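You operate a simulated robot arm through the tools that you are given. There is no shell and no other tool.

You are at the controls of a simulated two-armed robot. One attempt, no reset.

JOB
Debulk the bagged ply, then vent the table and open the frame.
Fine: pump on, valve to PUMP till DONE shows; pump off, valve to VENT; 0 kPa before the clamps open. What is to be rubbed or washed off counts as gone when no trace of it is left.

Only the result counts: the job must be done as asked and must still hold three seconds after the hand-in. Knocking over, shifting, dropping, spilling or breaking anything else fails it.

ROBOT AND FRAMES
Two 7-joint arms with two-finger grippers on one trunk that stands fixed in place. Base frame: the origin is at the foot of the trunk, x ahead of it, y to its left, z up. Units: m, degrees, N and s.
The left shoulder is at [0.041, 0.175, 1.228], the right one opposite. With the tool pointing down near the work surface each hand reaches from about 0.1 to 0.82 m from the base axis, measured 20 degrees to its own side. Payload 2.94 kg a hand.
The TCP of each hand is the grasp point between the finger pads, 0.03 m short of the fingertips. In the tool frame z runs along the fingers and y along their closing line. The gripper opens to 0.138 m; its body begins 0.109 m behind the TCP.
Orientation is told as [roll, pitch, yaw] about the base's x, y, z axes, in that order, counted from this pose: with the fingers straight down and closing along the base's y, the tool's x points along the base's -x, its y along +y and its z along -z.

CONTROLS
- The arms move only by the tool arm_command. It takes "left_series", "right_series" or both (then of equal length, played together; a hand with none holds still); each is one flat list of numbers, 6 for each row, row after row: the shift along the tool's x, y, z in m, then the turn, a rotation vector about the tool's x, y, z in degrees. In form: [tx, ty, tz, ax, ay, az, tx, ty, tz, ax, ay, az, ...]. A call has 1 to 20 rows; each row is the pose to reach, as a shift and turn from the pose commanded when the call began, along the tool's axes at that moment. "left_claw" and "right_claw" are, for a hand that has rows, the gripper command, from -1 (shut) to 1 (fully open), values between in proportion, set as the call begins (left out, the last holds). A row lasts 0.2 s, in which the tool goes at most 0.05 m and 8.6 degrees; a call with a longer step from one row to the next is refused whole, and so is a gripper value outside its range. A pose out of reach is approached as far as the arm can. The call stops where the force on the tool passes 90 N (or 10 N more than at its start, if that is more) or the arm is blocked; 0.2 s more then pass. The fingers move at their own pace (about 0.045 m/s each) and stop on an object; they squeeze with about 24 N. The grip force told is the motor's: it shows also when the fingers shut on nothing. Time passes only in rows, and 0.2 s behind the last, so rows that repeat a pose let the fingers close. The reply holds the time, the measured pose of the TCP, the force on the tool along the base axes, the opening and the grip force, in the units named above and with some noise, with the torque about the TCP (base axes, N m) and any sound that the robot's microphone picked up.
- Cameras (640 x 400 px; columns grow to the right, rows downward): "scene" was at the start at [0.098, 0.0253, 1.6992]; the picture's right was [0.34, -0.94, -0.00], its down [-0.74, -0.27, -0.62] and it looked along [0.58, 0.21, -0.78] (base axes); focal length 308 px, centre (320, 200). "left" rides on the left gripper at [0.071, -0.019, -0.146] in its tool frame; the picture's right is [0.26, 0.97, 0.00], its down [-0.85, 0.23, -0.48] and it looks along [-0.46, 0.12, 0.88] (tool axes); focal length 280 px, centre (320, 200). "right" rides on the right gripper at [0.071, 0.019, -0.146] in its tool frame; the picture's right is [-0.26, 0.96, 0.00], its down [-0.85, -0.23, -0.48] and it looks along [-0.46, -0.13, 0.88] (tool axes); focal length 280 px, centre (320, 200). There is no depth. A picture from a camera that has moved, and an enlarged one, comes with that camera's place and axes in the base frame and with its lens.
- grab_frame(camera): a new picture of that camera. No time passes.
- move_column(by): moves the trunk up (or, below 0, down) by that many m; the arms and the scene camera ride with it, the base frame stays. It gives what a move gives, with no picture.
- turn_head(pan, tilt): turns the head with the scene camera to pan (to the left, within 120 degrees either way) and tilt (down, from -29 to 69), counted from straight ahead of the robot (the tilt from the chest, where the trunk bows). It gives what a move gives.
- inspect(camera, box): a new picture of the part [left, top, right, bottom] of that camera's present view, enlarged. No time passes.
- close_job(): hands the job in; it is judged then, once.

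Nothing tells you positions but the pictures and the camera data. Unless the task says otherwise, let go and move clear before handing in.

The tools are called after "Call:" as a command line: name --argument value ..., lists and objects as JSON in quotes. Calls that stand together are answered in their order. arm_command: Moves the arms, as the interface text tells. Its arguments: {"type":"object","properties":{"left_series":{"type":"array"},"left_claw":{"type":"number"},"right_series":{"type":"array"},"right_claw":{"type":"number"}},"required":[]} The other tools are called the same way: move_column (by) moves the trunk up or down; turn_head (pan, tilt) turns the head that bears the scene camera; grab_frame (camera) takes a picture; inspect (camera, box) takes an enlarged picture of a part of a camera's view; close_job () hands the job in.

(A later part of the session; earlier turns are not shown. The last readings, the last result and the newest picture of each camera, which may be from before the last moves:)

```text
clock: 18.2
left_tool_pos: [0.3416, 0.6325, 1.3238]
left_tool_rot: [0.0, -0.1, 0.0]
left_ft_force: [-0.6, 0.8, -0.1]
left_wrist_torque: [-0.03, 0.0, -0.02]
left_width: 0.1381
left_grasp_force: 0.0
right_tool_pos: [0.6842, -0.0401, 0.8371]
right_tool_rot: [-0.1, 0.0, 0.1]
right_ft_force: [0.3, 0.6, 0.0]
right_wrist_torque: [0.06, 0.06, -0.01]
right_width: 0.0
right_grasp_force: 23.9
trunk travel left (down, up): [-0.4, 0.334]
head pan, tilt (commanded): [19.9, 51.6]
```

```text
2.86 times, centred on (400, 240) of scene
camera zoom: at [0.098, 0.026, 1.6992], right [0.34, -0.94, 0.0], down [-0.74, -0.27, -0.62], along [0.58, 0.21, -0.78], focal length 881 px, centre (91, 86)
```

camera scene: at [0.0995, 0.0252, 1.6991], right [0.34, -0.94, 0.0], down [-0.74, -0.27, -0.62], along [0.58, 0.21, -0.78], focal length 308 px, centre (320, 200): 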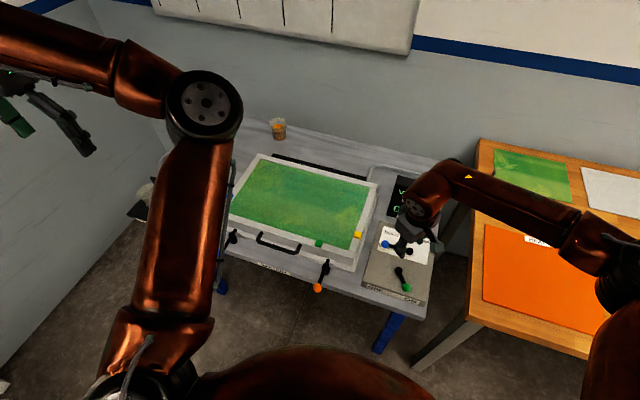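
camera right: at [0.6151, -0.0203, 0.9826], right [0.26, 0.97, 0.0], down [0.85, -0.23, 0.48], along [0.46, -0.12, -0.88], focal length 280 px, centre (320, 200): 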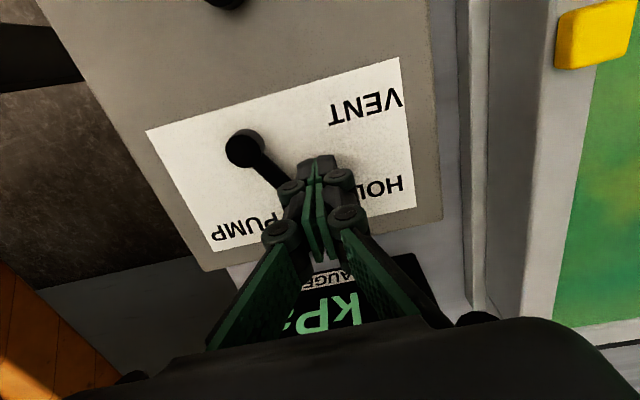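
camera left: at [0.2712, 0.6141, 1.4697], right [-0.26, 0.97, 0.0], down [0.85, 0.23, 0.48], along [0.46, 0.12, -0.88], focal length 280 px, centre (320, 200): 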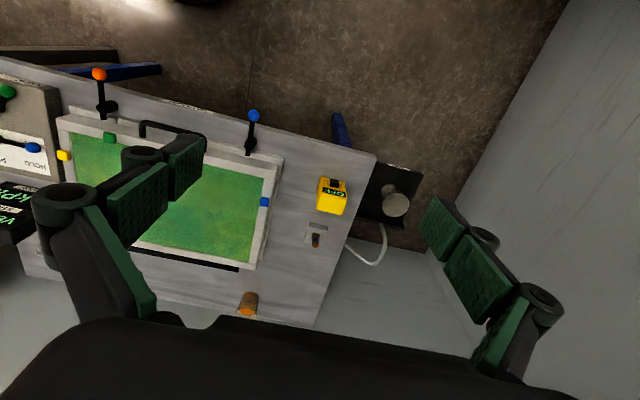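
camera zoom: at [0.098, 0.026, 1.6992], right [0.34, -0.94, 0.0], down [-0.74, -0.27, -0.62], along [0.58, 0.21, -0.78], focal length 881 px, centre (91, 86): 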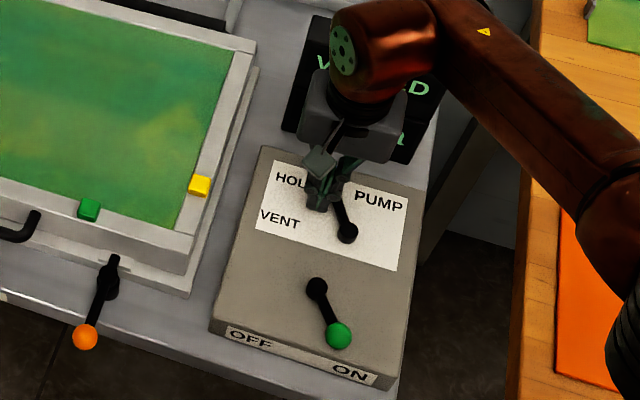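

The lever is turning easily, with almost no force. VENT, HOLD and PUMP are now readable, and I'll go on toward PUMP in steps.

Call:
arm_command --right_series '[-0.0066, -0.0056, 0, 0, 0, 0, -0.012, -0.0123, 0, 0, 0, 0, -0.0163, -0.0198, 0, 0, 0, 0]' --right_claw -1

Call:
grab_frame --camera "right"

Call:
inspect --camera "scene" --box '[350, 170, 450, 310]'

```text
clock: 19.0
left_tool_pos: [0.3426, 0.6334, 1.3233]
left_tool_rot: [0.0, -0.1, 0.0]
left_ft_force: [0.7, -0.3, 1.0]
left_wrist_torque: [0.01, -0.02, 0.0]
left_width: 0.1377
left_grasp_force: 0.0
right_tool_pos: [0.7018, -0.0608, 0.8364]
right_tool_rot: [-0.1, 0.0, 0.0]
right_ft_force: [-0.3, -0.2, 0.4]
right_wrist_torque: [0.01, -0.01, 0.0]
right_width: 0.0
right_grasp_force: 24.0
trunk travel left (down, up): [-0.4, 0.334]
head pan, tilt (commanded): [19.9, 51.6]
```

```text
taken
camera right: at [0.6316, -0.0409, 0.983], right [0.26, 0.97, 0.0], down [0.85, -0.23, 0.48], along [0.46, -0.13, -0.88], focal length 280 px, centre (320, 200)
```

right: 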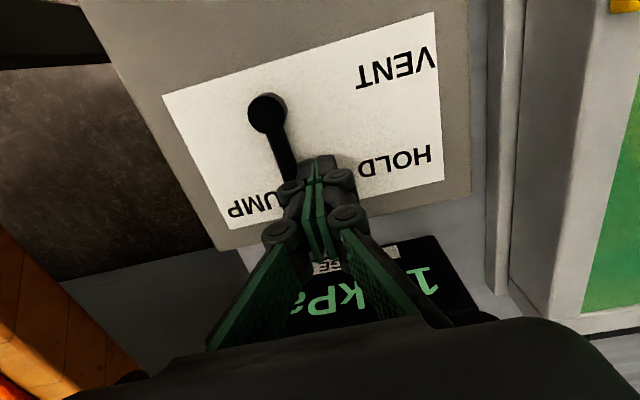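

```text
2.86 times, centred on (400, 240) of scene
camera zoom: at [0.0982, 0.0256, 1.6992], right [0.34, -0.94, 0.0], down [-0.74, -0.27, -0.62], along [0.58, 0.21, -0.78], focal length 881 px, centre (91, 86)
```

zoom: 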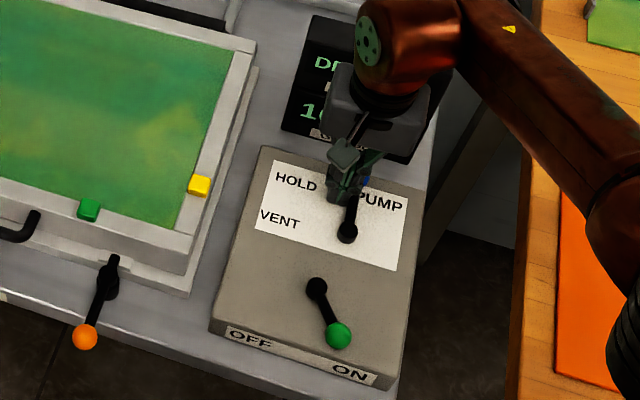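

The gauge has begun to rise and the state has changed, so the valve is reaching PUMP. I'll push on gently toward the PUMP mark.

Call:
arm_command --right_series '[-0.0015, -0.004, 0, 0, 0, 0, -0.0029, -0.0081, 0, 0, 0, 0, -0.0037, -0.0123, 0, 0, 0, 0, -0.0043, -0.0166, 0, 0, 0, 0]' --right_claw -1

Call:
grab_frame --camera "right"

Call:
inspect --camera "scene" --box '[350, 170, 450, 310]'

```text
clock: 20.0
left_tool_pos: [0.3437, 0.6374, 1.3204]
left_tool_rot: [-0.3, 0.0, -0.1]
left_ft_force: [-0.6, 0.0, 0.0]
left_wrist_torque: [-0.01, 0.02, 0.01]
left_width: 0.1378
left_grasp_force: 0.0
right_tool_pos: [0.7011, -0.0631, 0.8374]
right_tool_rot: [0.5, 0.3, 0.4]
right_ft_force: [-4.1, 46.4, -9.3]
right_wrist_torque: [1.12, 0.02, -0.44]
right_width: 0.0
right_grasp_force: 23.8
trunk travel left (down, up): [-0.4, 0.334]
head pan, tilt (commanded): [19.9, 51.6]
```

```text
taken
camera right: at [0.6328, -0.0456, 0.984], right [0.25, 0.97, 0.01], down [0.85, -0.23, 0.47], along [0.46, -0.11, -0.88], focal length 280 px, centre (320, 200)
```

right: 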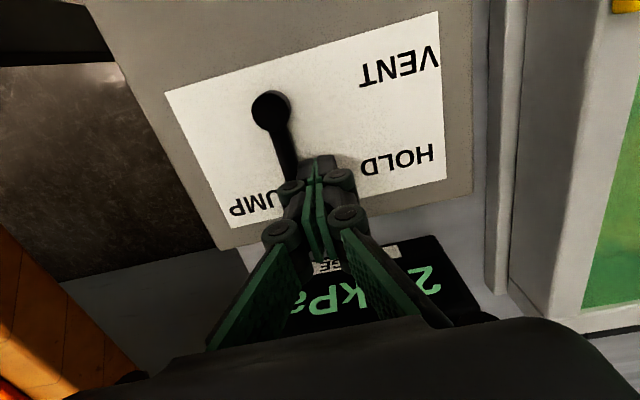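

```text
2.86 times, centred on (400, 240) of scene
camera zoom: at [0.0991, 0.0335, 1.699], right [0.34, -0.94, 0.0], down [-0.74, -0.27, -0.62], along [0.58, 0.21, -0.78], focal length 881 px, centre (91, 86)
```

zoom: 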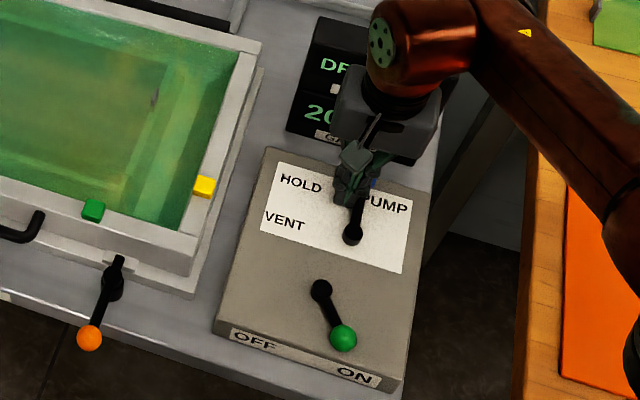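

The valve is against its PUMP stop and the vacuum is drawing: the bag is sinking and the gauge shows about 20 kPa. I'll back off, rise and clear the view of the display.

Call:
arm_command --right_series '[0.0043, 0.0166, 0, 0, 0, 0, 0.0043, 0.025, 0, 0, 0, 0, 0.0043, 0.025, -0.04, 0, 0, 0, 0.02, 0.01, -0.085, 0, 0, 0, 0.05, -0.02, -0.105, 0, 0, 0, 0.09, -0.05, -0.105, 0, 0, 0]' --right_claw -1

Call:
inspect --camera "scene" --box '[340, 160, 460, 310]'

Call:
grab_frame --camera "scene"

Call:
grab_frame --camera "left"

```text
clock: 21.4
left_tool_pos: [0.3405, 0.6316, 1.3245]
left_tool_rot: [0.1, 0.0, 0.0]
left_ft_force: [0.0, -0.6, 0.1]
left_wrist_torque: [0.01, -0.02, -0.05]
left_width: 0.1379
left_grasp_force: 0.2
right_tool_pos: [0.6139, -0.1271, 0.9456]
right_tool_rot: [0.0, -0.1, 0.0]
right_ft_force: [0.1, -0.3, -0.7]
right_wrist_torque: [-0.01, -0.06, -0.01]
right_width: 0.0
right_grasp_force: 24.2
trunk travel left (down, up): [-0.4, 0.334]
head pan, tilt (commanded): [19.9, 51.6]
```

```text
2.67 times, centred on (400, 235) of scene
camera zoom: at [0.0966, 0.0244, 1.6994], right [0.34, -0.94, 0.0], down [-0.74, -0.27, -0.62], along [0.58, 0.21, -0.78], focal length 822 px, centre (107, 107)
```

zoom: 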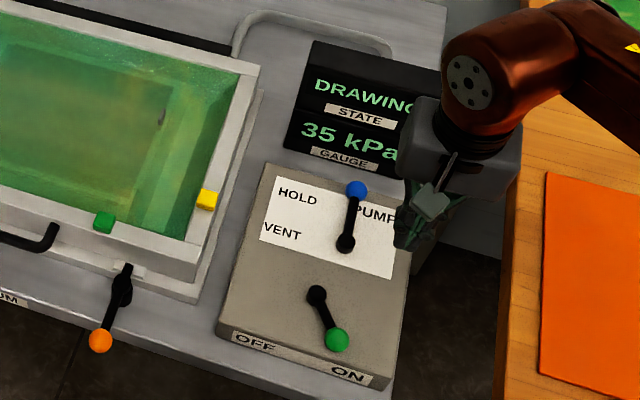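

```text
taken
camera scene: at [0.0966, 0.0244, 1.6994], right [0.34, -0.94, 0.0], down [-0.74, -0.27, -0.62], along [0.58, 0.21, -0.78], focal length 308 px, centre (320, 200)
```

scene: 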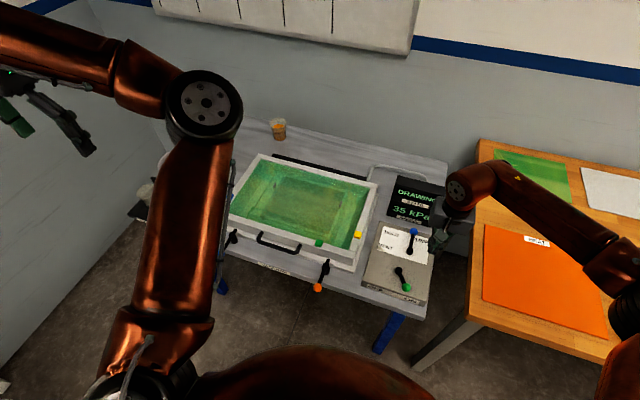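

```text
taken
camera left: at [0.2709, 0.6108, 1.4714], right [-0.26, 0.97, 0.0], down [0.85, 0.23, 0.48], along [0.46, 0.13, -0.88], focal length 280 px, centre (320, 200)
```

left: 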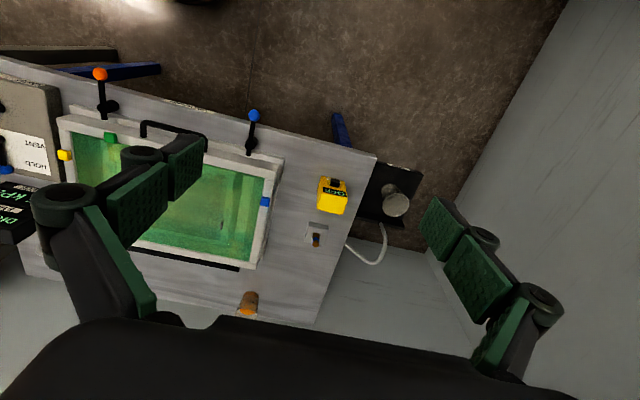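

The display reads DRAWING, 35 kPa. I'll bring the right hand above the pump lever and wait there while watching the gauge.

Call:
arm_command --right_series '[0.03, 0.011, 0, 0, 0, 0, 0.06, 0.022, 0, 0, 0, 0, 0.091, 0.0336, 0, 0, 0, 0, 0.091, 0.0336, 0, 0, 0, 0, 0.091, 0.0336, 0, 0, 0, 0, 0.091, 0.0336, 0, 0, 0, 0, 0.091, 0.0336, 0, 0, 0, 0, 0.091, 0.0336, 0, 0, 0, 0, 0.091, 0.0336, 0, 0, 0, 0, 0.091, 0.0336, 0, 0, 0, 0]' --right_claw -0.2

Call:
inspect --camera "scene" --box '[340, 160, 460, 310]'

Call:
inspect --camera "scene" --box '[220, 110, 400, 280]'

```text
clock: 23.6
left_tool_pos: [0.3428, 0.632, 1.3242]
left_tool_rot: [0.1, 0.0, -0.1]
left_ft_force: [-0.8, -0.4, 0.2]
left_wrist_torque: [-0.03, 0.0, -0.01]
left_width: 0.1381
left_grasp_force: 0.1
right_tool_pos: [0.523, -0.0923, 0.944]
right_tool_rot: [-0.1, 0.1, 0.1]
right_ft_force: [-0.6, 0.5, 0.3]
right_wrist_torque: [-0.03, -0.02, 0.0]
right_width: 0.0554
right_grasp_force: 0.0
trunk travel left (down, up): [-0.4, 0.334]
head pan, tilt (commanded): [19.9, 51.6]
```

```text
2.67 times, centred on (400, 235) of scene
camera zoom: at [0.0979, 0.026, 1.6992], right [0.34, -0.94, 0.0], down [-0.74, -0.27, -0.62], along [0.58, 0.21, -0.78], focal length 822 px, centre (107, 107)
```

zoom: 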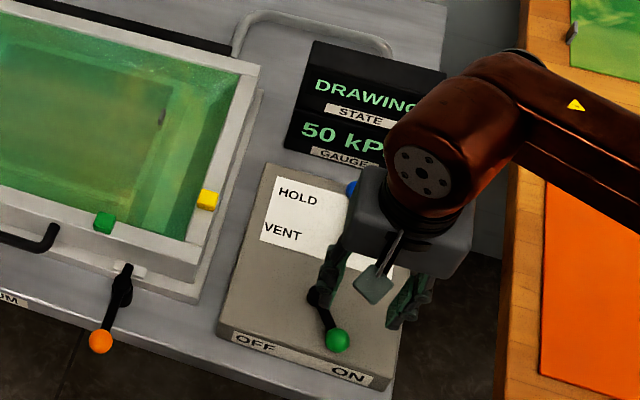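

```text
2.35 times, centred on (310, 195) of scene
camera zoom: at [0.0979, 0.026, 1.6992], right [0.34, -0.94, 0.0], down [-0.74, -0.27, -0.62], along [0.58, 0.21, -0.78], focal length 725 px, centre (344, 212)
```

zoom: 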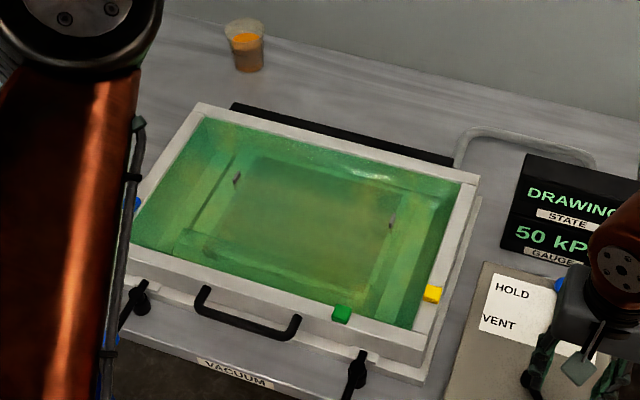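

It's at 50 kPa and still drawing, with no sign of a leak. I'll wait some more.

Call:
arm_command --right_series '[0, 0, 0, 0, 0, 0, 0, 0, 0, 0, 0, 0, 0, 0, 0, 0, 0, 0, 0, 0, 0, 0, 0, 0, 0, 0, 0, 0, 0, 0, 0, 0, 0, 0, 0, 0, 0, 0, 0, 0, 0, 0, 0, 0, 0, 0, 0, 0, 0, 0, 0, 0, 0, 0, 0, 0, 0, 0, 0, 0, 0, 0, 0, 0, 0, 0, 0, 0, 0, 0, 0, 0, 0, 0, 0, 0, 0, 0, 0, 0, 0, 0, 0, 0, 0, 0, 0, 0, 0, 0, 0, 0, 0, 0, 0, 0]'

Call:
inspect --camera "scene" --box '[340, 160, 460, 310]'

Call:
inspect --camera "left" --box '[280, 140, 440, 270]'

```text
clock: 27.0
left_tool_pos: [0.343, 0.632, 1.3237]
left_tool_rot: [0.0, 0.0, -0.1]
left_ft_force: [-0.1, -0.1, 0.9]
left_wrist_torque: [0.0, 0.0, 0.03]
left_width: 0.1382
left_grasp_force: 0.0
right_tool_pos: [0.5237, -0.0923, 0.9416]
right_tool_rot: [-0.1, 0.0, -0.1]
right_ft_force: [0.5, -0.1, -0.1]
right_wrist_torque: [-0.01, -0.01, -0.02]
right_width: 0.0552
right_grasp_force: 0.0
trunk travel left (down, up): [-0.4, 0.334]
head pan, tilt (commanded): [19.9, 51.6]
```

```text
2.67 times, centred on (400, 235) of scene
camera zoom: at [0.0979, 0.026, 1.6992], right [0.34, -0.94, 0.0], down [-0.74, -0.27, -0.62], along [0.58, 0.21, -0.78], focal length 822 px, centre (107, 107)
```

zoom: 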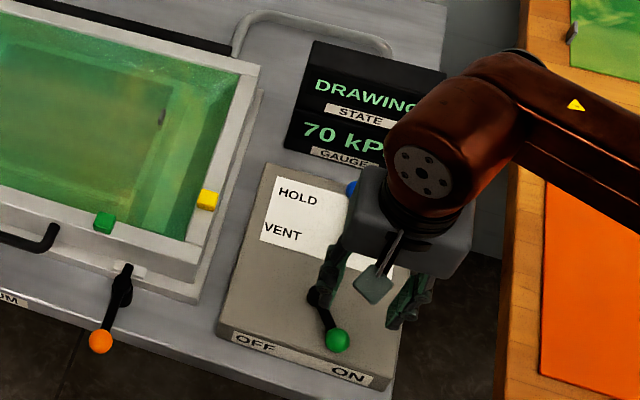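

```text
3.08 times, centred on (360, 205) of left
camera zoom: at [0.2723, 0.6121, 1.4704], right [-0.26, 0.97, 0.0], down [0.85, 0.23, 0.48], along [0.46, 0.12, -0.88], focal length 863 px, centre (197, 185)
```

zoom: 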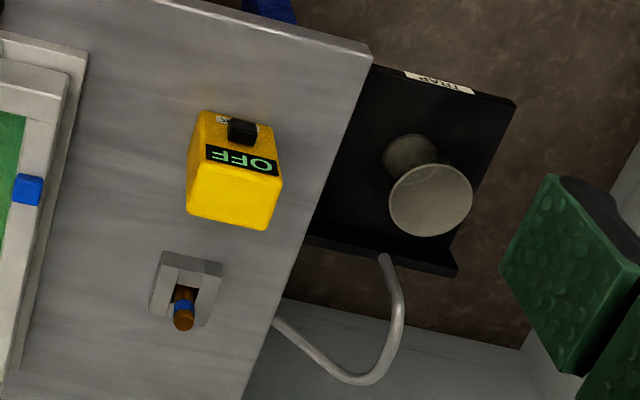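

70 kPa and still drawing steadily. I'll keep waiting.

Call:
arm_command --right_series '[0, 0, 0, 0, 0, 0, 0, 0, 0, 0, 0, 0, 0, 0, 0, 0, 0, 0, 0, 0, 0, 0, 0, 0, 0, 0, 0, 0, 0, 0, 0, 0, 0, 0, 0, 0, 0, 0, 0, 0, 0, 0, 0, 0, 0, 0, 0, 0, 0, 0, 0, 0, 0, 0, 0, 0, 0, 0, 0, 0, 0, 0, 0, 0, 0, 0, 0, 0, 0, 0, 0, 0, 0, 0, 0, 0, 0, 0, 0, 0, 0, 0, 0, 0, 0, 0, 0, 0, 0, 0, 0, 0, 0, 0, 0, 0]'

Call:
inspect --camera "scene" --box '[340, 160, 460, 310]'

```text
clock: 30.4
left_tool_pos: [0.3414, 0.6318, 1.3238]
left_tool_rot: [0.0, 0.0, -0.1]
left_ft_force: [0.3, -0.3, -0.2]
left_wrist_torque: [-0.01, -0.01, 0.0]
left_width: 0.1381
left_grasp_force: 0.0
right_tool_pos: [0.5224, -0.092, 0.942]
right_tool_rot: [-0.1, 0.1, 0.0]
right_ft_force: [0.2, -0.1, -0.1]
right_wrist_torque: [0.02, -0.01, -0.02]
right_width: 0.0553
right_grasp_force: 0.1
trunk travel left (down, up): [-0.4, 0.334]
head pan, tilt (commanded): [19.9, 51.6]
```

```text
2.67 times, centred on (400, 235) of scene
camera zoom: at [0.0979, 0.026, 1.6992], right [0.34, -0.94, 0.0], down [-0.74, -0.27, -0.62], along [0.58, 0.21, -0.78], focal length 822 px, centre (107, 107)
```

zoom: 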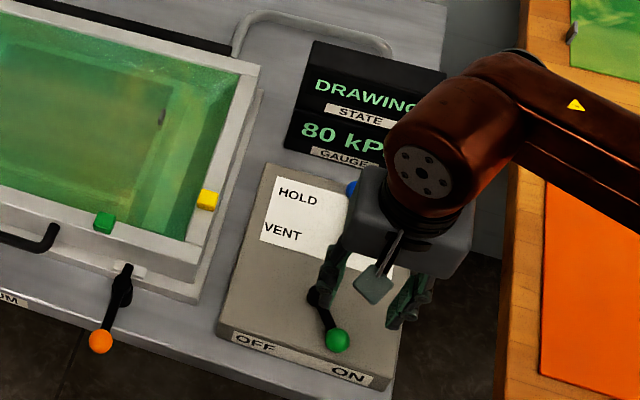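

80 kPa and slowing, as a pump-down should. I'll wait another 4 s.

Call:
arm_command --right_series '[0, 0, 0, 0, 0, 0, 0, 0, 0, 0, 0, 0, 0, 0, 0, 0, 0, 0, 0, 0, 0, 0, 0, 0, 0, 0, 0, 0, 0, 0, 0, 0, 0, 0, 0, 0, 0, 0, 0, 0, 0, 0, 0, 0, 0, 0, 0, 0, 0, 0, 0, 0, 0, 0, 0, 0, 0, 0, 0, 0, 0, 0, 0, 0, 0, 0, 0, 0, 0, 0, 0, 0, 0, 0, 0, 0, 0, 0, 0, 0, 0, 0, 0, 0, 0, 0, 0, 0, 0, 0, 0, 0, 0, 0, 0, 0, 0, 0, 0, 0, 0, 0, 0, 0, 0, 0, 0, 0, 0, 0, 0, 0, 0, 0, 0, 0, 0, 0, 0, 0]'

Call:
inspect --camera "scene" --box '[340, 160, 460, 310]'

Call:
inspect --camera "scene" --box '[220, 110, 400, 280]'

```text
clock: 34.6
left_tool_pos: [0.3416, 0.6328, 1.3236]
left_tool_rot: [0.0, 0.0, -0.1]
left_ft_force: [-0.7, 0.0, -0.2]
left_wrist_torque: [-0.01, 0.01, -0.04]
left_width: 0.138
left_grasp_force: 0.1
right_tool_pos: [0.5218, -0.0932, 0.9429]
right_tool_rot: [-0.1, 0.1, 0.0]
right_ft_force: [-1.2, 0.2, -0.2]
right_wrist_torque: [0.04, 0.0, 0.0]
right_width: 0.0549
right_grasp_force: 0.0
trunk travel left (down, up): [-0.4, 0.334]
head pan, tilt (commanded): [19.9, 51.6]
```

```text
2.67 times, centred on (400, 235) of scene
camera zoom: at [0.0979, 0.026, 1.6992], right [0.34, -0.94, 0.0], down [-0.74, -0.27, -0.62], along [0.58, 0.21, -0.78], focal length 822 px, centre (107, 107)
```

zoom: 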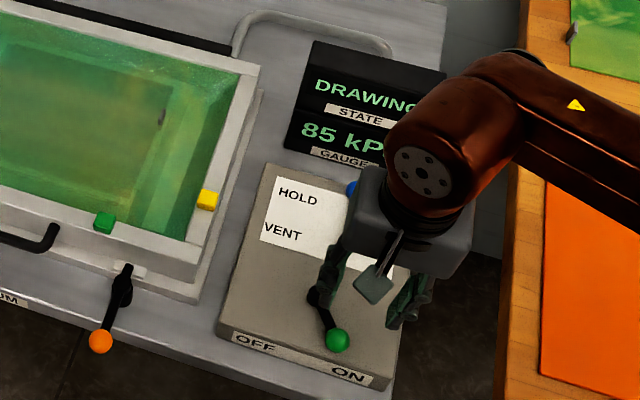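

```text
2.35 times, centred on (310, 195) of scene
camera zoom: at [0.0979, 0.026, 1.6992], right [0.34, -0.94, 0.0], down [-0.74, -0.27, -0.62], along [0.58, 0.21, -0.78], focal length 725 px, centre (344, 212)
```

zoom: 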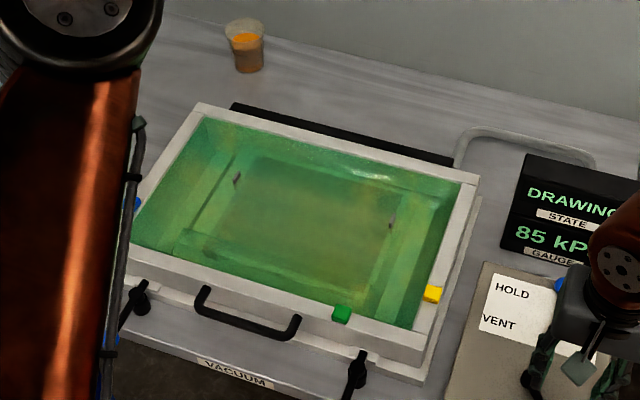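

85 kPa and approaching its final level. I'll keep waiting for DONE.

Call:
arm_command --right_series '[0, 0, 0, 0, 0, 0, 0, 0, 0, 0, 0, 0, 0, 0, 0, 0, 0, 0, 0, 0, 0, 0, 0, 0, 0, 0, 0, 0, 0, 0, 0, 0, 0, 0, 0, 0, 0, 0, 0, 0, 0, 0, 0, 0, 0, 0, 0, 0, 0, 0, 0, 0, 0, 0, 0, 0, 0, 0, 0, 0, 0, 0, 0, 0, 0, 0, 0, 0, 0, 0, 0, 0, 0, 0, 0, 0, 0, 0, 0, 0, 0, 0, 0, 0, 0, 0, 0, 0, 0, 0, 0, 0, 0, 0, 0, 0, 0, 0, 0, 0, 0, 0, 0, 0, 0, 0, 0, 0, 0, 0, 0, 0, 0, 0, 0, 0, 0, 0, 0, 0]'

Call:
inspect --camera "scene" --box '[340, 160, 460, 310]'

```text
clock: 38.8
left_tool_pos: [0.3422, 0.6316, 1.3232]
left_tool_rot: [0.1, 0.1, 0.0]
left_ft_force: [0.1, 0.2, -0.1]
left_wrist_torque: [0.02, 0.0, 0.03]
left_width: 0.1381
left_grasp_force: 0.0
right_tool_pos: [0.5232, -0.0926, 0.9424]
right_tool_rot: [-0.1, 0.0, -0.1]
right_ft_force: [0.2, -0.8, -0.4]
right_wrist_torque: [0.01, 0.01, 0.0]
right_width: 0.0555
right_grasp_force: 0.1
trunk travel left (down, up): [-0.4, 0.334]
head pan, tilt (commanded): [19.9, 51.6]
```

```text
2.67 times, centred on (400, 235) of scene
camera zoom: at [0.0979, 0.026, 1.6992], right [0.34, -0.94, 0.0], down [-0.74, -0.27, -0.62], along [0.58, 0.21, -0.78], focal length 822 px, centre (107, 107)
```

zoom: 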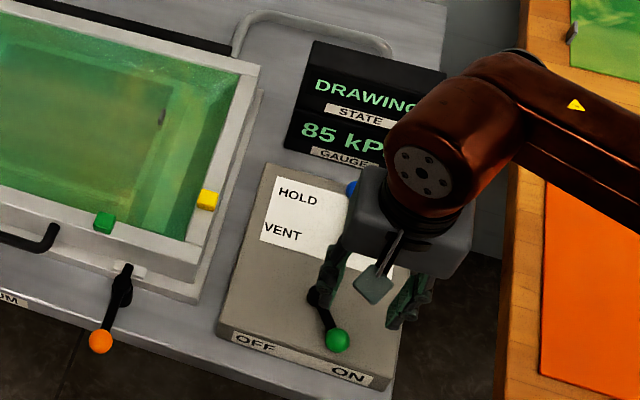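

85 kPa and still DRAWING. While I wait, I'll bring the left hand down toward the blue clamp for a close look.

Call:
arm_command --left_series '[-0.0075, -0.0138, 0.0375, 0, 0, 0, -0.015, -0.0275, 0.075, 0, 0, 0, -0.0225, -0.0413, 0.1125, 0, 0, 0, -0.03, -0.055, 0.15, 0, 0, 0, -0.0375, -0.0688, 0.1875, 0, 0, 0, -0.045, -0.0825, 0.225, 0, 0, 0, -0.0525, -0.0963, 0.2625, 0, 0, 0, -0.06, -0.11, 0.3, 0, 0, 0, -0.06, -0.11, 0.3, 0, 0, 0, -0.06, -0.11, 0.3, 0, 0, 0, -0.06, -0.11, 0.3, 0, 0, 0, -0.06, -0.11, 0.3, 0, 0, 0, -0.06, -0.11, 0.3, 0, 0, 0, -0.06, -0.11, 0.3, 0, 0, 0, -0.06, -0.11, 0.3, 0, 0, 0, -0.06, -0.11, 0.3, 0, 0, 0, -0.06, -0.11, 0.3, 0, 0, 0, -0.06, -0.11, 0.3, 0, 0, 0]' --left_claw -0.2

Call:
inspect --camera "scene" --box '[340, 160, 460, 310]'

Call:
grab_frame --camera "left"

Call:
grab_frame --camera "scene"

```text
clock: 42.6
left_tool_pos: [0.4028, 0.524, 1.024]
left_tool_rot: [0.0, 0.0, -0.1]
left_ft_force: [-0.4, -0.5, -0.5]
left_wrist_torque: [0.01, 0.02, 0.0]
left_width: 0.0552
left_grasp_force: 0.1
right_tool_pos: [0.5224, -0.0927, 0.9416]
right_tool_rot: [0.0, 0.0, -0.1]
right_ft_force: [0.6, -0.6, -0.8]
right_wrist_torque: [0.0, 0.0, 0.03]
right_width: 0.0551
right_grasp_force: 0.0
trunk travel left (down, up): [-0.4, 0.334]
head pan, tilt (commanded): [19.9, 51.6]
```

```text
2.67 times, centred on (400, 235) of scene
camera zoom: at [0.098, 0.0258, 1.6992], right [0.34, -0.94, 0.0], down [-0.74, -0.27, -0.62], along [0.58, 0.21, -0.78], focal length 822 px, centre (107, 107)
```

zoom: 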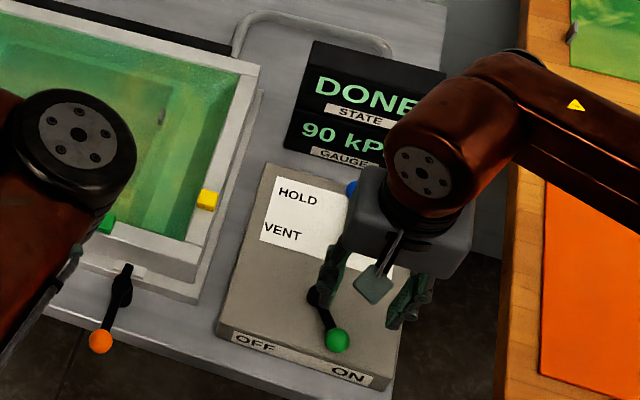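

```text
taken
camera left: at [0.332, 0.5031, 1.1702], right [-0.26, 0.97, 0.0], down [0.85, 0.23, 0.48], along [0.46, 0.12, -0.88], focal length 280 px, centre (320, 200)
```

left: 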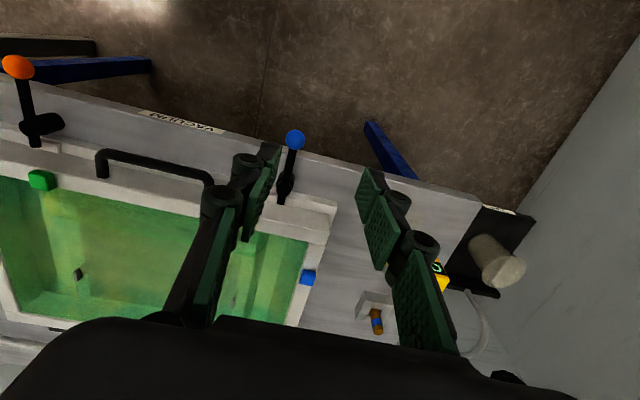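

```text
taken
camera scene: at [0.098, 0.0258, 1.6992], right [0.34, -0.94, 0.0], down [-0.74, -0.27, -0.62], along [0.58, 0.21, -0.78], focal length 308 px, centre (320, 200)
```

scene: 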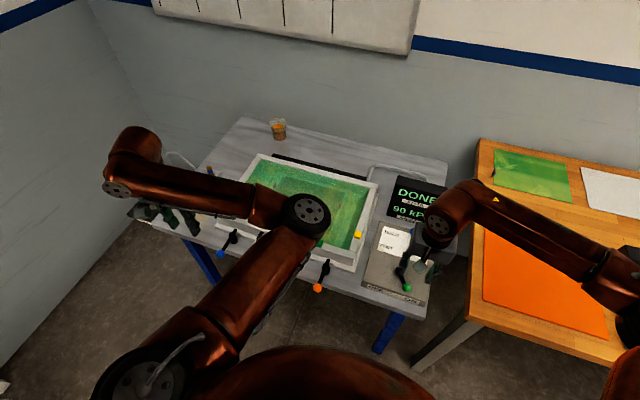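

DONE shows at 90 kPa. Now the pump goes off: I'll check alignment over the green knob.

Call:
grab_frame --camera "right"

```text
taken
camera right: at [0.4525, -0.0729, 1.0887], right [0.26, 0.97, 0.0], down [0.85, -0.23, 0.48], along [0.46, -0.13, -0.88], focal length 280 px, centre (320, 200)
```

right: 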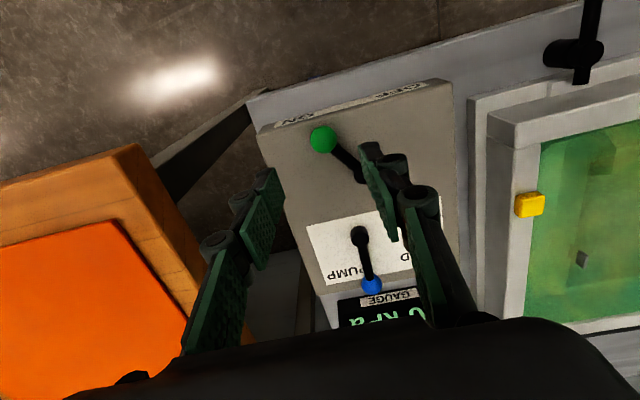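

Aligned well. I'll descend, grip the green knob, and swing it back to OFF.

Call:
arm_command --right_series '[-0.002, 0.001, 0.04, 0, 0, 0, -0.002, 0.001, 0.08, 0, 0, 0, -0.002, 0.001, 0.105, 0, 0, 0]' --right_claw -0.2

Call:
arm_command --right_series '[0, 0, 0, 0, 0, 0, 0, 0, 0, 0, 0, 0, 0, 0, 0, 0, 0, 0]' --right_claw -1

Call:
grab_frame --camera "right"

```text
clock: 43.4
left_tool_pos: [0.4018, 0.5221, 1.0239]
left_tool_rot: [0.0, 0.0, 0.1]
left_ft_force: [-0.2, -0.3, -0.3]
left_wrist_torque: [0.04, 0.01, 0.02]
left_width: 0.0552
left_grasp_force: 0.1
right_tool_pos: [0.5259, -0.093, 0.8354]
right_tool_rot: [0.0, 0.1, -0.1]
right_ft_force: [0.6, 0.4, -0.2]
right_wrist_torque: [0.02, 0.0, 0.0]
right_width: 0.0549
right_grasp_force: 0.1
trunk travel left (down, up): [-0.4, 0.334]
head pan, tilt (commanded): [19.9, 51.6]
```

```text
clock: 44.2
left_tool_pos: [0.4026, 0.5233, 1.0223]
left_tool_rot: [-0.1, -0.1, -0.1]
left_ft_force: [-0.3, -0.4, 0.3]
left_wrist_torque: [0.0, 0.0, -0.01]
left_width: 0.0553
left_grasp_force: 0.0
right_tool_pos: [0.5259, -0.0918, 0.8361]
right_tool_rot: [0.0, 0.1, 0.1]
right_ft_force: [1.1, 3.1, -3.4]
right_wrist_torque: [0.1, -0.1, 0.02]
right_width: 0.0265
right_grasp_force: 35.5
trunk travel left (down, up): [-0.4, 0.334]
head pan, tilt (commanded): [19.9, 51.6]
```

```text
taken
camera right: at [0.4562, -0.0715, 0.9828], right [0.26, 0.97, 0.0], down [0.85, -0.23, 0.48], along [0.46, -0.12, -0.88], focal length 280 px, centre (320, 200)
```

right: 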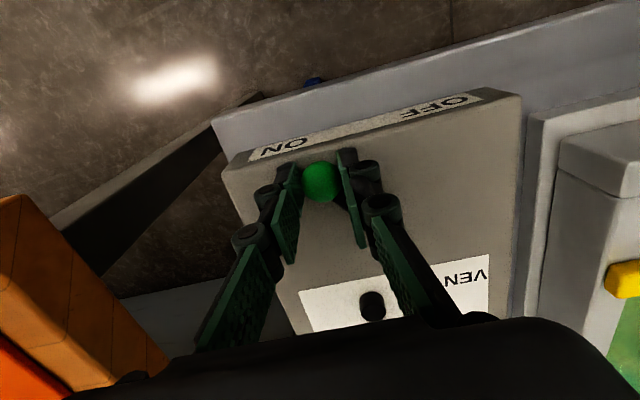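

The knob is gripped, so I'll swing it back along its arc to OFF.

Call:
arm_command --right_series '[0.0046, 0.0081, 0, 0, 0, 0, 0.008, 0.0174, 0, 0, 0, 0, 0.0097, 0.0271, 0, 0, 0, 0, 0.0097, 0.0369, 0, 0, 0, 0, 0.008, 0.0466, 0, 0, 0, 0, 0.0046, 0.0559, 0, 0, 0, 0, 0, 0.064, 0, 0, 0, 0, -0.0015, 0.0665, 0, 0, 0, 0]'

Call:
grab_frame --camera "right"

Call:
inspect --camera "scene" --box '[340, 160, 460, 310]'

```text
clock: 46.0
left_tool_pos: [0.402, 0.5217, 1.0251]
left_tool_rot: [0.0, 0.0, -0.2]
left_ft_force: [0.2, 0.2, 1.1]
left_wrist_torque: [0.0, 0.01, -0.01]
left_width: 0.0551
left_grasp_force: 0.1
right_tool_pos: [0.5269, -0.0286, 0.8366]
right_tool_rot: [-0.1, 0.1, 0.0]
right_ft_force: [-8.7, -17.5, -2.8]
right_wrist_torque: [-0.32, -0.03, -0.42]
right_width: 0.0264
right_grasp_force: 44.7
trunk travel left (down, up): [-0.4, 0.334]
head pan, tilt (commanded): [19.9, 51.6]
```

```text
taken
camera right: at [0.4572, -0.0077, 0.9836], right [0.26, 0.97, 0.0], down [0.85, -0.23, 0.48], along [0.46, -0.13, -0.88], focal length 280 px, centre (320, 200)
```

right: 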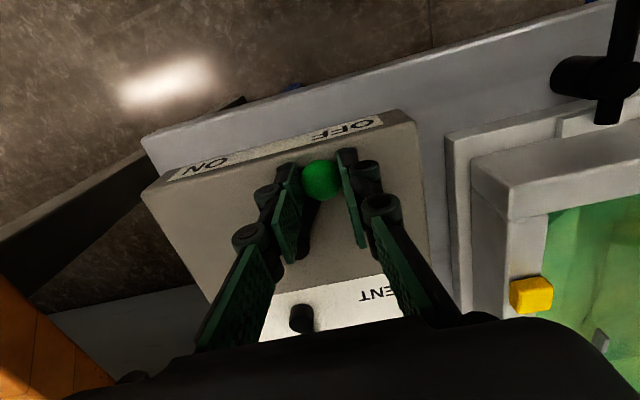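

```text
2.67 times, centred on (400, 235) of scene
camera zoom: at [0.0971, 0.0235, 1.6994], right [0.34, -0.94, 0.0], down [-0.74, -0.27, -0.62], along [0.58, 0.21, -0.78], focal length 822 px, centre (107, 107)
```

zoom: 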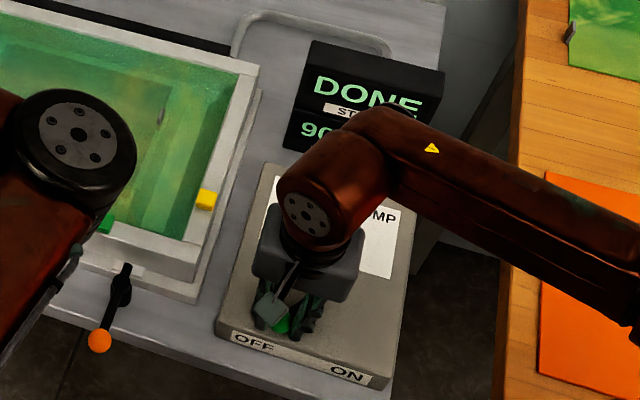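

The pump switch is back against its OFF stop. I'll release it and lift clear.

Call:
arm_command --right_series '[0.0015, -0.002, 0, 0, 0, 0, 0.0015, -0.002, 0, 0, 0, 0, 0.0015, -0.002, 0, 0, 0, 0, 0.0015, -0.002, -0.03, 0, 0, 0, 0.0015, -0.002, -0.07, 0, 0, 0, 0.0015, -0.002, -0.105, 0, 0, 0]' --right_claw -0.2

Call:
grab_frame --camera "right"

Call:
inspect --camera "scene" --box '[340, 160, 460, 310]'

```text
clock: 47.4
left_tool_pos: [0.4019, 0.5229, 1.0244]
left_tool_rot: [-0.1, 0.0, 0.0]
left_ft_force: [0.4, -0.9, 0.7]
left_wrist_torque: [-0.02, 0.01, 0.02]
left_width: 0.0551
left_grasp_force: 0.0
right_tool_pos: [0.5264, -0.0281, 0.9416]
right_tool_rot: [-0.1, 0.1, 0.0]
right_ft_force: [0.5, 0.8, 0.0]
right_wrist_torque: [0.0, -0.03, -0.04]
right_width: 0.0553
right_grasp_force: 0.0
trunk travel left (down, up): [-0.4, 0.334]
head pan, tilt (commanded): [19.9, 51.6]
```

```text
taken
camera right: at [0.4561, -0.0079, 1.088], right [0.26, 0.97, 0.0], down [0.85, -0.23, 0.48], along [0.46, -0.13, -0.88], focal length 280 px, centre (320, 200)
```

right: 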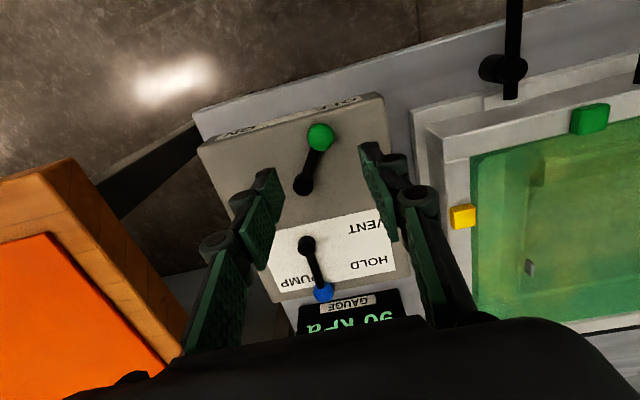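

```text
2.67 times, centred on (400, 235) of scene
camera zoom: at [0.0974, 0.0257, 1.6993], right [0.34, -0.94, 0.0], down [-0.74, -0.27, -0.62], along [0.58, 0.21, -0.78], focal length 822 px, centre (107, 107)
```

zoom: 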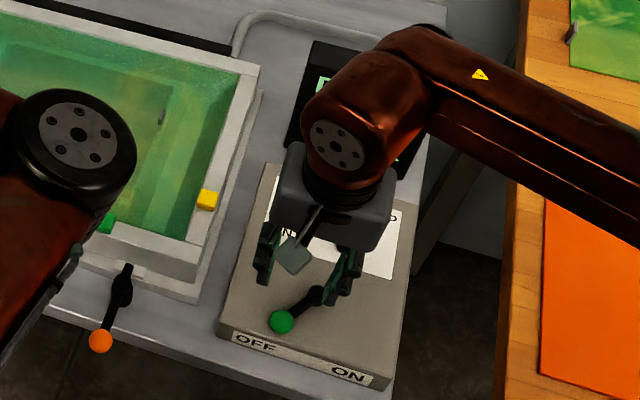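

The pump is OFF and the valve rod points straight ahead at PUMP, at about y = -0.081. I'll close the fingers and go down on the right-hand side of the rod.

Call:
arm_command --right_series '[-0.0349, -0.0183, 0, 0, 0, 0, -0.0699, -0.0366, 0, 0, 0, 0, -0.1048, -0.0549, 0, 0, 0, 0, -0.1398, -0.0732, 0, 0, 0, 0, -0.1747, -0.0925, 0, 0, 0, 0, -0.1747, -0.0925, 0.04, 0, 0, 0, -0.1747, -0.0925, 0.075, 0, 0, 0, -0.1747, -0.0925, 0.075, 0, 0, 0]' --right_claw -1

Call:
grab_frame --camera "right"

Call:
inspect --camera "scene" --box '[340, 160, 460, 310]'

```text
clock: 49.2
left_tool_pos: [0.4016, 0.5237, 1.0233]
left_tool_rot: [-0.1, 0.0, 0.0]
left_ft_force: [-0.3, 0.0, -0.2]
left_wrist_torque: [0.01, 0.01, 0.04]
left_width: 0.0554
left_grasp_force: 0.1
right_tool_pos: [0.7013, -0.1189, 0.8663]
right_tool_rot: [-0.1, -0.1, 0.1]
right_ft_force: [-0.5, -0.9, 0.2]
right_wrist_torque: [-0.03, -0.04, 0.01]
right_width: 0.0002
right_grasp_force: 24.2
trunk travel left (down, up): [-0.4, 0.334]
head pan, tilt (commanded): [19.9, 51.6]
```

```text
taken
camera right: at [0.6313, -0.0988, 1.0121], right [0.26, 0.97, 0.0], down [0.85, -0.23, 0.48], along [0.46, -0.13, -0.88], focal length 280 px, centre (320, 200)
```

right: 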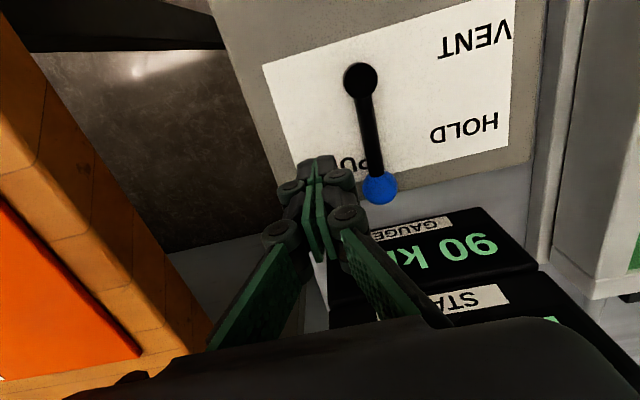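

```text
2.67 times, centred on (400, 235) of scene
camera zoom: at [0.0976, 0.0258, 1.6993], right [0.34, -0.94, 0.0], down [-0.74, -0.27, -0.62], along [0.58, 0.21, -0.78], focal length 822 px, centre (107, 107)
```

zoom: 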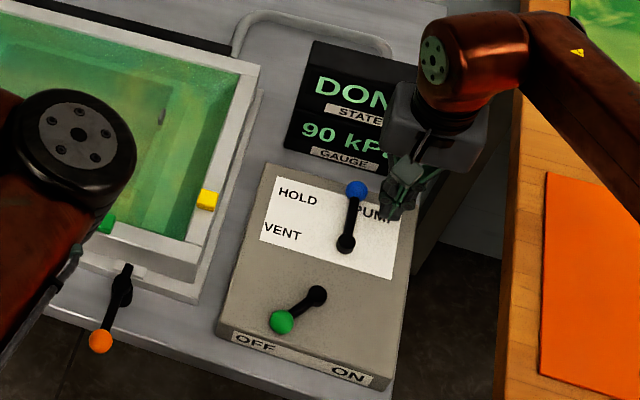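

The peg sits to the right of the rod with clear space. I'll lower it and sweep the lever round through HOLD toward VENT.

Call:
arm_command --right_series '[0, 0, 0.015, 0, 0, 0, 0, 0, 0.03, 0, 0, 0, 0, 0.01, 0.03, 0, 0, 0, 0, 0.019, 0.03, 0, 0, 0, -0.0029, 0.0271, 0.03, 0, 0, 0, -0.0043, 0.0356, 0.03, 0, 0, 0, -0.0043, 0.0442, 0.03, 0, 0, 0, -0.0027, 0.0527, 0.03, 0, 0, 0, 0.0004, 0.0608, 0.03, 0, 0, 0, 0.0047, 0.0682, 0.03, 0, 0, 0, 0.0103, 0.0748, 0.03, 0, 0, 0, 0.017, 0.0802, 0.03, 0, 0, 0]' --right_claw -1

Call:
grab_frame --camera "right"

Call:
inspect --camera "scene" --box '[340, 160, 460, 310]'

```text
clock: 51.8
left_tool_pos: [0.4017, 0.5233, 1.0236]
left_tool_rot: [0.0, 0.0, 0.0]
left_ft_force: [-0.3, 0.7, -0.6]
left_wrist_torque: [0.01, 0.02, -0.04]
left_width: 0.0553
left_grasp_force: 0.0
right_tool_pos: [0.6844, -0.0393, 0.8363]
right_tool_rot: [-0.2, 0.0, 0.0]
right_ft_force: [0.2, -0.3, 0.2]
right_wrist_torque: [-0.01, -0.05, -0.03]
right_width: 0.0001
right_grasp_force: 24.2
trunk travel left (down, up): [-0.4, 0.334]
head pan, tilt (commanded): [19.9, 51.6]
```

```text
taken
camera right: at [0.6144, -0.0195, 0.983], right [0.26, 0.97, 0.0], down [0.85, -0.23, 0.48], along [0.46, -0.12, -0.88], focal length 280 px, centre (320, 200)
```

right: 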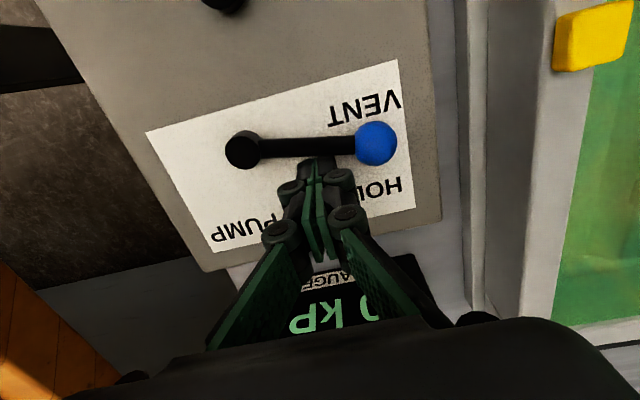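

```text
2.67 times, centred on (400, 235) of scene
camera zoom: at [0.0981, 0.0259, 1.6992], right [0.34, -0.94, 0.0], down [-0.74, -0.27, -0.62], along [0.58, 0.21, -0.78], focal length 822 px, centre (107, 107)
```

zoom: 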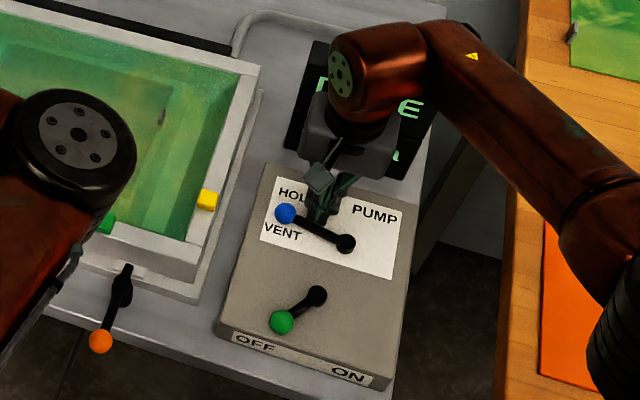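

The lever is nearly at VENT. I'll push it the last few degrees to its stop.

Call:
arm_command --right_series '[0.004, 0.0022, 0, 0, 0, 0, 0.0075, 0.0043, 0, 0, 0, 0, 0.0105, 0.0055, 0, 0, 0, 0]' --right_claw -1

Call:
grab_frame --camera "right"

Call:
inspect --camera "scene" --box '[340, 160, 460, 310]'

```text
clock: 52.6
left_tool_pos: [0.4018, 0.5236, 1.0231]
left_tool_rot: [0.1, 0.1, 0.0]
left_ft_force: [-0.1, 0.2, -0.4]
left_wrist_torque: [0.01, 0.02, -0.01]
left_width: 0.0553
left_grasp_force: 0.1
right_tool_pos: [0.6733, -0.0349, 0.8377]
right_tool_rot: [0.0, 0.0, 0.1]
right_ft_force: [0.7, 1.0, 1.2]
right_wrist_torque: [0.06, 0.0, -0.07]
right_width: 0.0
right_grasp_force: 23.9
trunk travel left (down, up): [-0.4, 0.334]
head pan, tilt (commanded): [19.9, 51.6]
```

```text
taken
camera right: at [0.6031, -0.0144, 0.984], right [0.26, 0.97, 0.0], down [0.85, -0.23, 0.48], along [0.46, -0.12, -0.88], focal length 280 px, centre (320, 200)
```

right: 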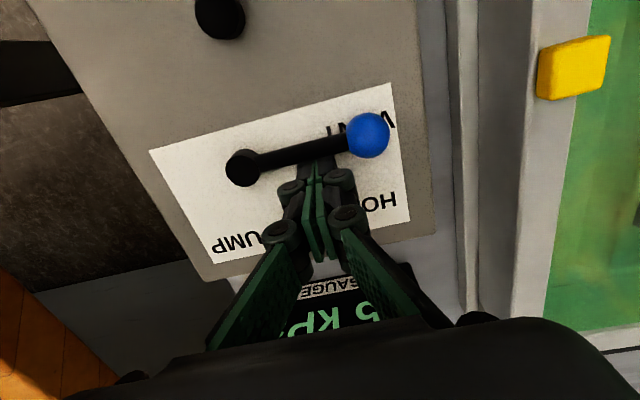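

```text
2.67 times, centred on (400, 235) of scene
camera zoom: at [0.0981, 0.0257, 1.6992], right [0.34, -0.94, 0.0], down [-0.74, -0.27, -0.62], along [0.58, 0.21, -0.78], focal length 822 px, centre (107, 107)
```

zoom: 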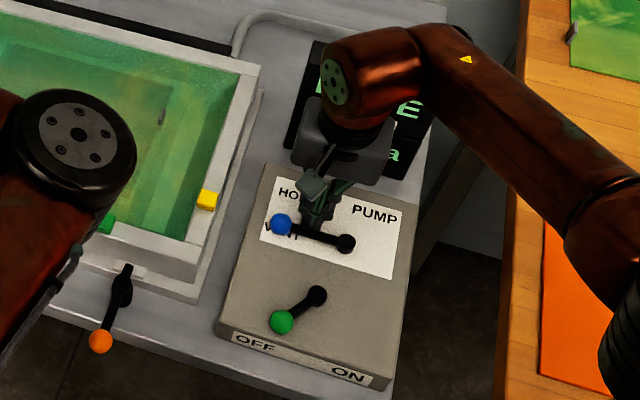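

The lever matches its original VENT position and the gauge is falling. I'll nudge it slightly to make sure it's against the stop, then back away and clear the display.

Call:
arm_command --right_series '[0.0025, 0.0005, 0, 0, 0, 0, 0.0025, 0.0005, 0, 0, 0, 0]' --right_claw -1

Call:
arm_command --right_series '[-0.01, 0, 0, 0, 0, 0, -0.02, 0, 0, 0, 0, 0, -0.02, 0, -0.045, 0, 0, 0, 0.0, -0.02, -0.09, 0, 0, 0, 0.045, -0.04, -0.1, 0, 0, 0, 0.09, -0.05, -0.11, 0, 0, 0, 0.13, -0.06, -0.12, 0, 0, 0]' --right_claw -1

Call:
inspect --camera "scene" --box '[340, 160, 460, 310]'

Call:
grab_frame --camera "scene"

```text
clock: 53.2
left_tool_pos: [0.4036, 0.5223, 1.0224]
left_tool_rot: [-0.1, 0.1, 0.0]
left_ft_force: [0.1, 0.1, 0.3]
left_wrist_torque: [0.03, 0.01, 0.01]
left_width: 0.0551
left_grasp_force: 0.0
right_tool_pos: [0.6728, -0.0341, 0.8378]
right_tool_rot: [0.0, -0.1, 0.0]
right_ft_force: [13.4, 0.1, 0.8]
right_wrist_torque: [0.04, -0.32, 0.03]
right_width: 0.006
right_grasp_force: 28.3
trunk travel left (down, up): [-0.4, 0.334]
head pan, tilt (commanded): [19.9, 51.6]
```

```text
refused: row 4 steps farther than a row can; nothing moved
```

```text
2.67 times, centred on (400, 235) of scene
camera zoom: at [0.0996, 0.0257, 1.6992], right [0.34, -0.94, 0.0], down [-0.74, -0.27, -0.62], along [0.58, 0.21, -0.78], focal length 822 px, centre (107, 107)
```

zoom: 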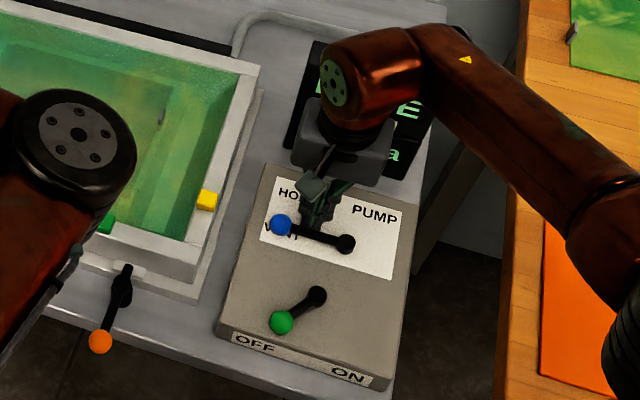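

```text
taken
camera scene: at [0.0996, 0.0257, 1.6992], right [0.34, -0.94, 0.0], down [-0.74, -0.27, -0.62], along [0.58, 0.21, -0.78], focal length 308 px, centre (320, 200)
```

scene: 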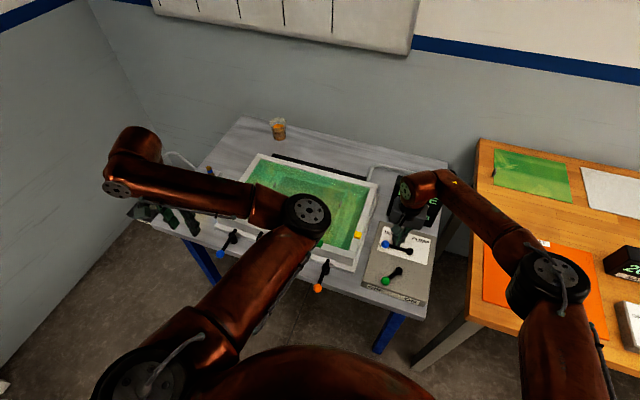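

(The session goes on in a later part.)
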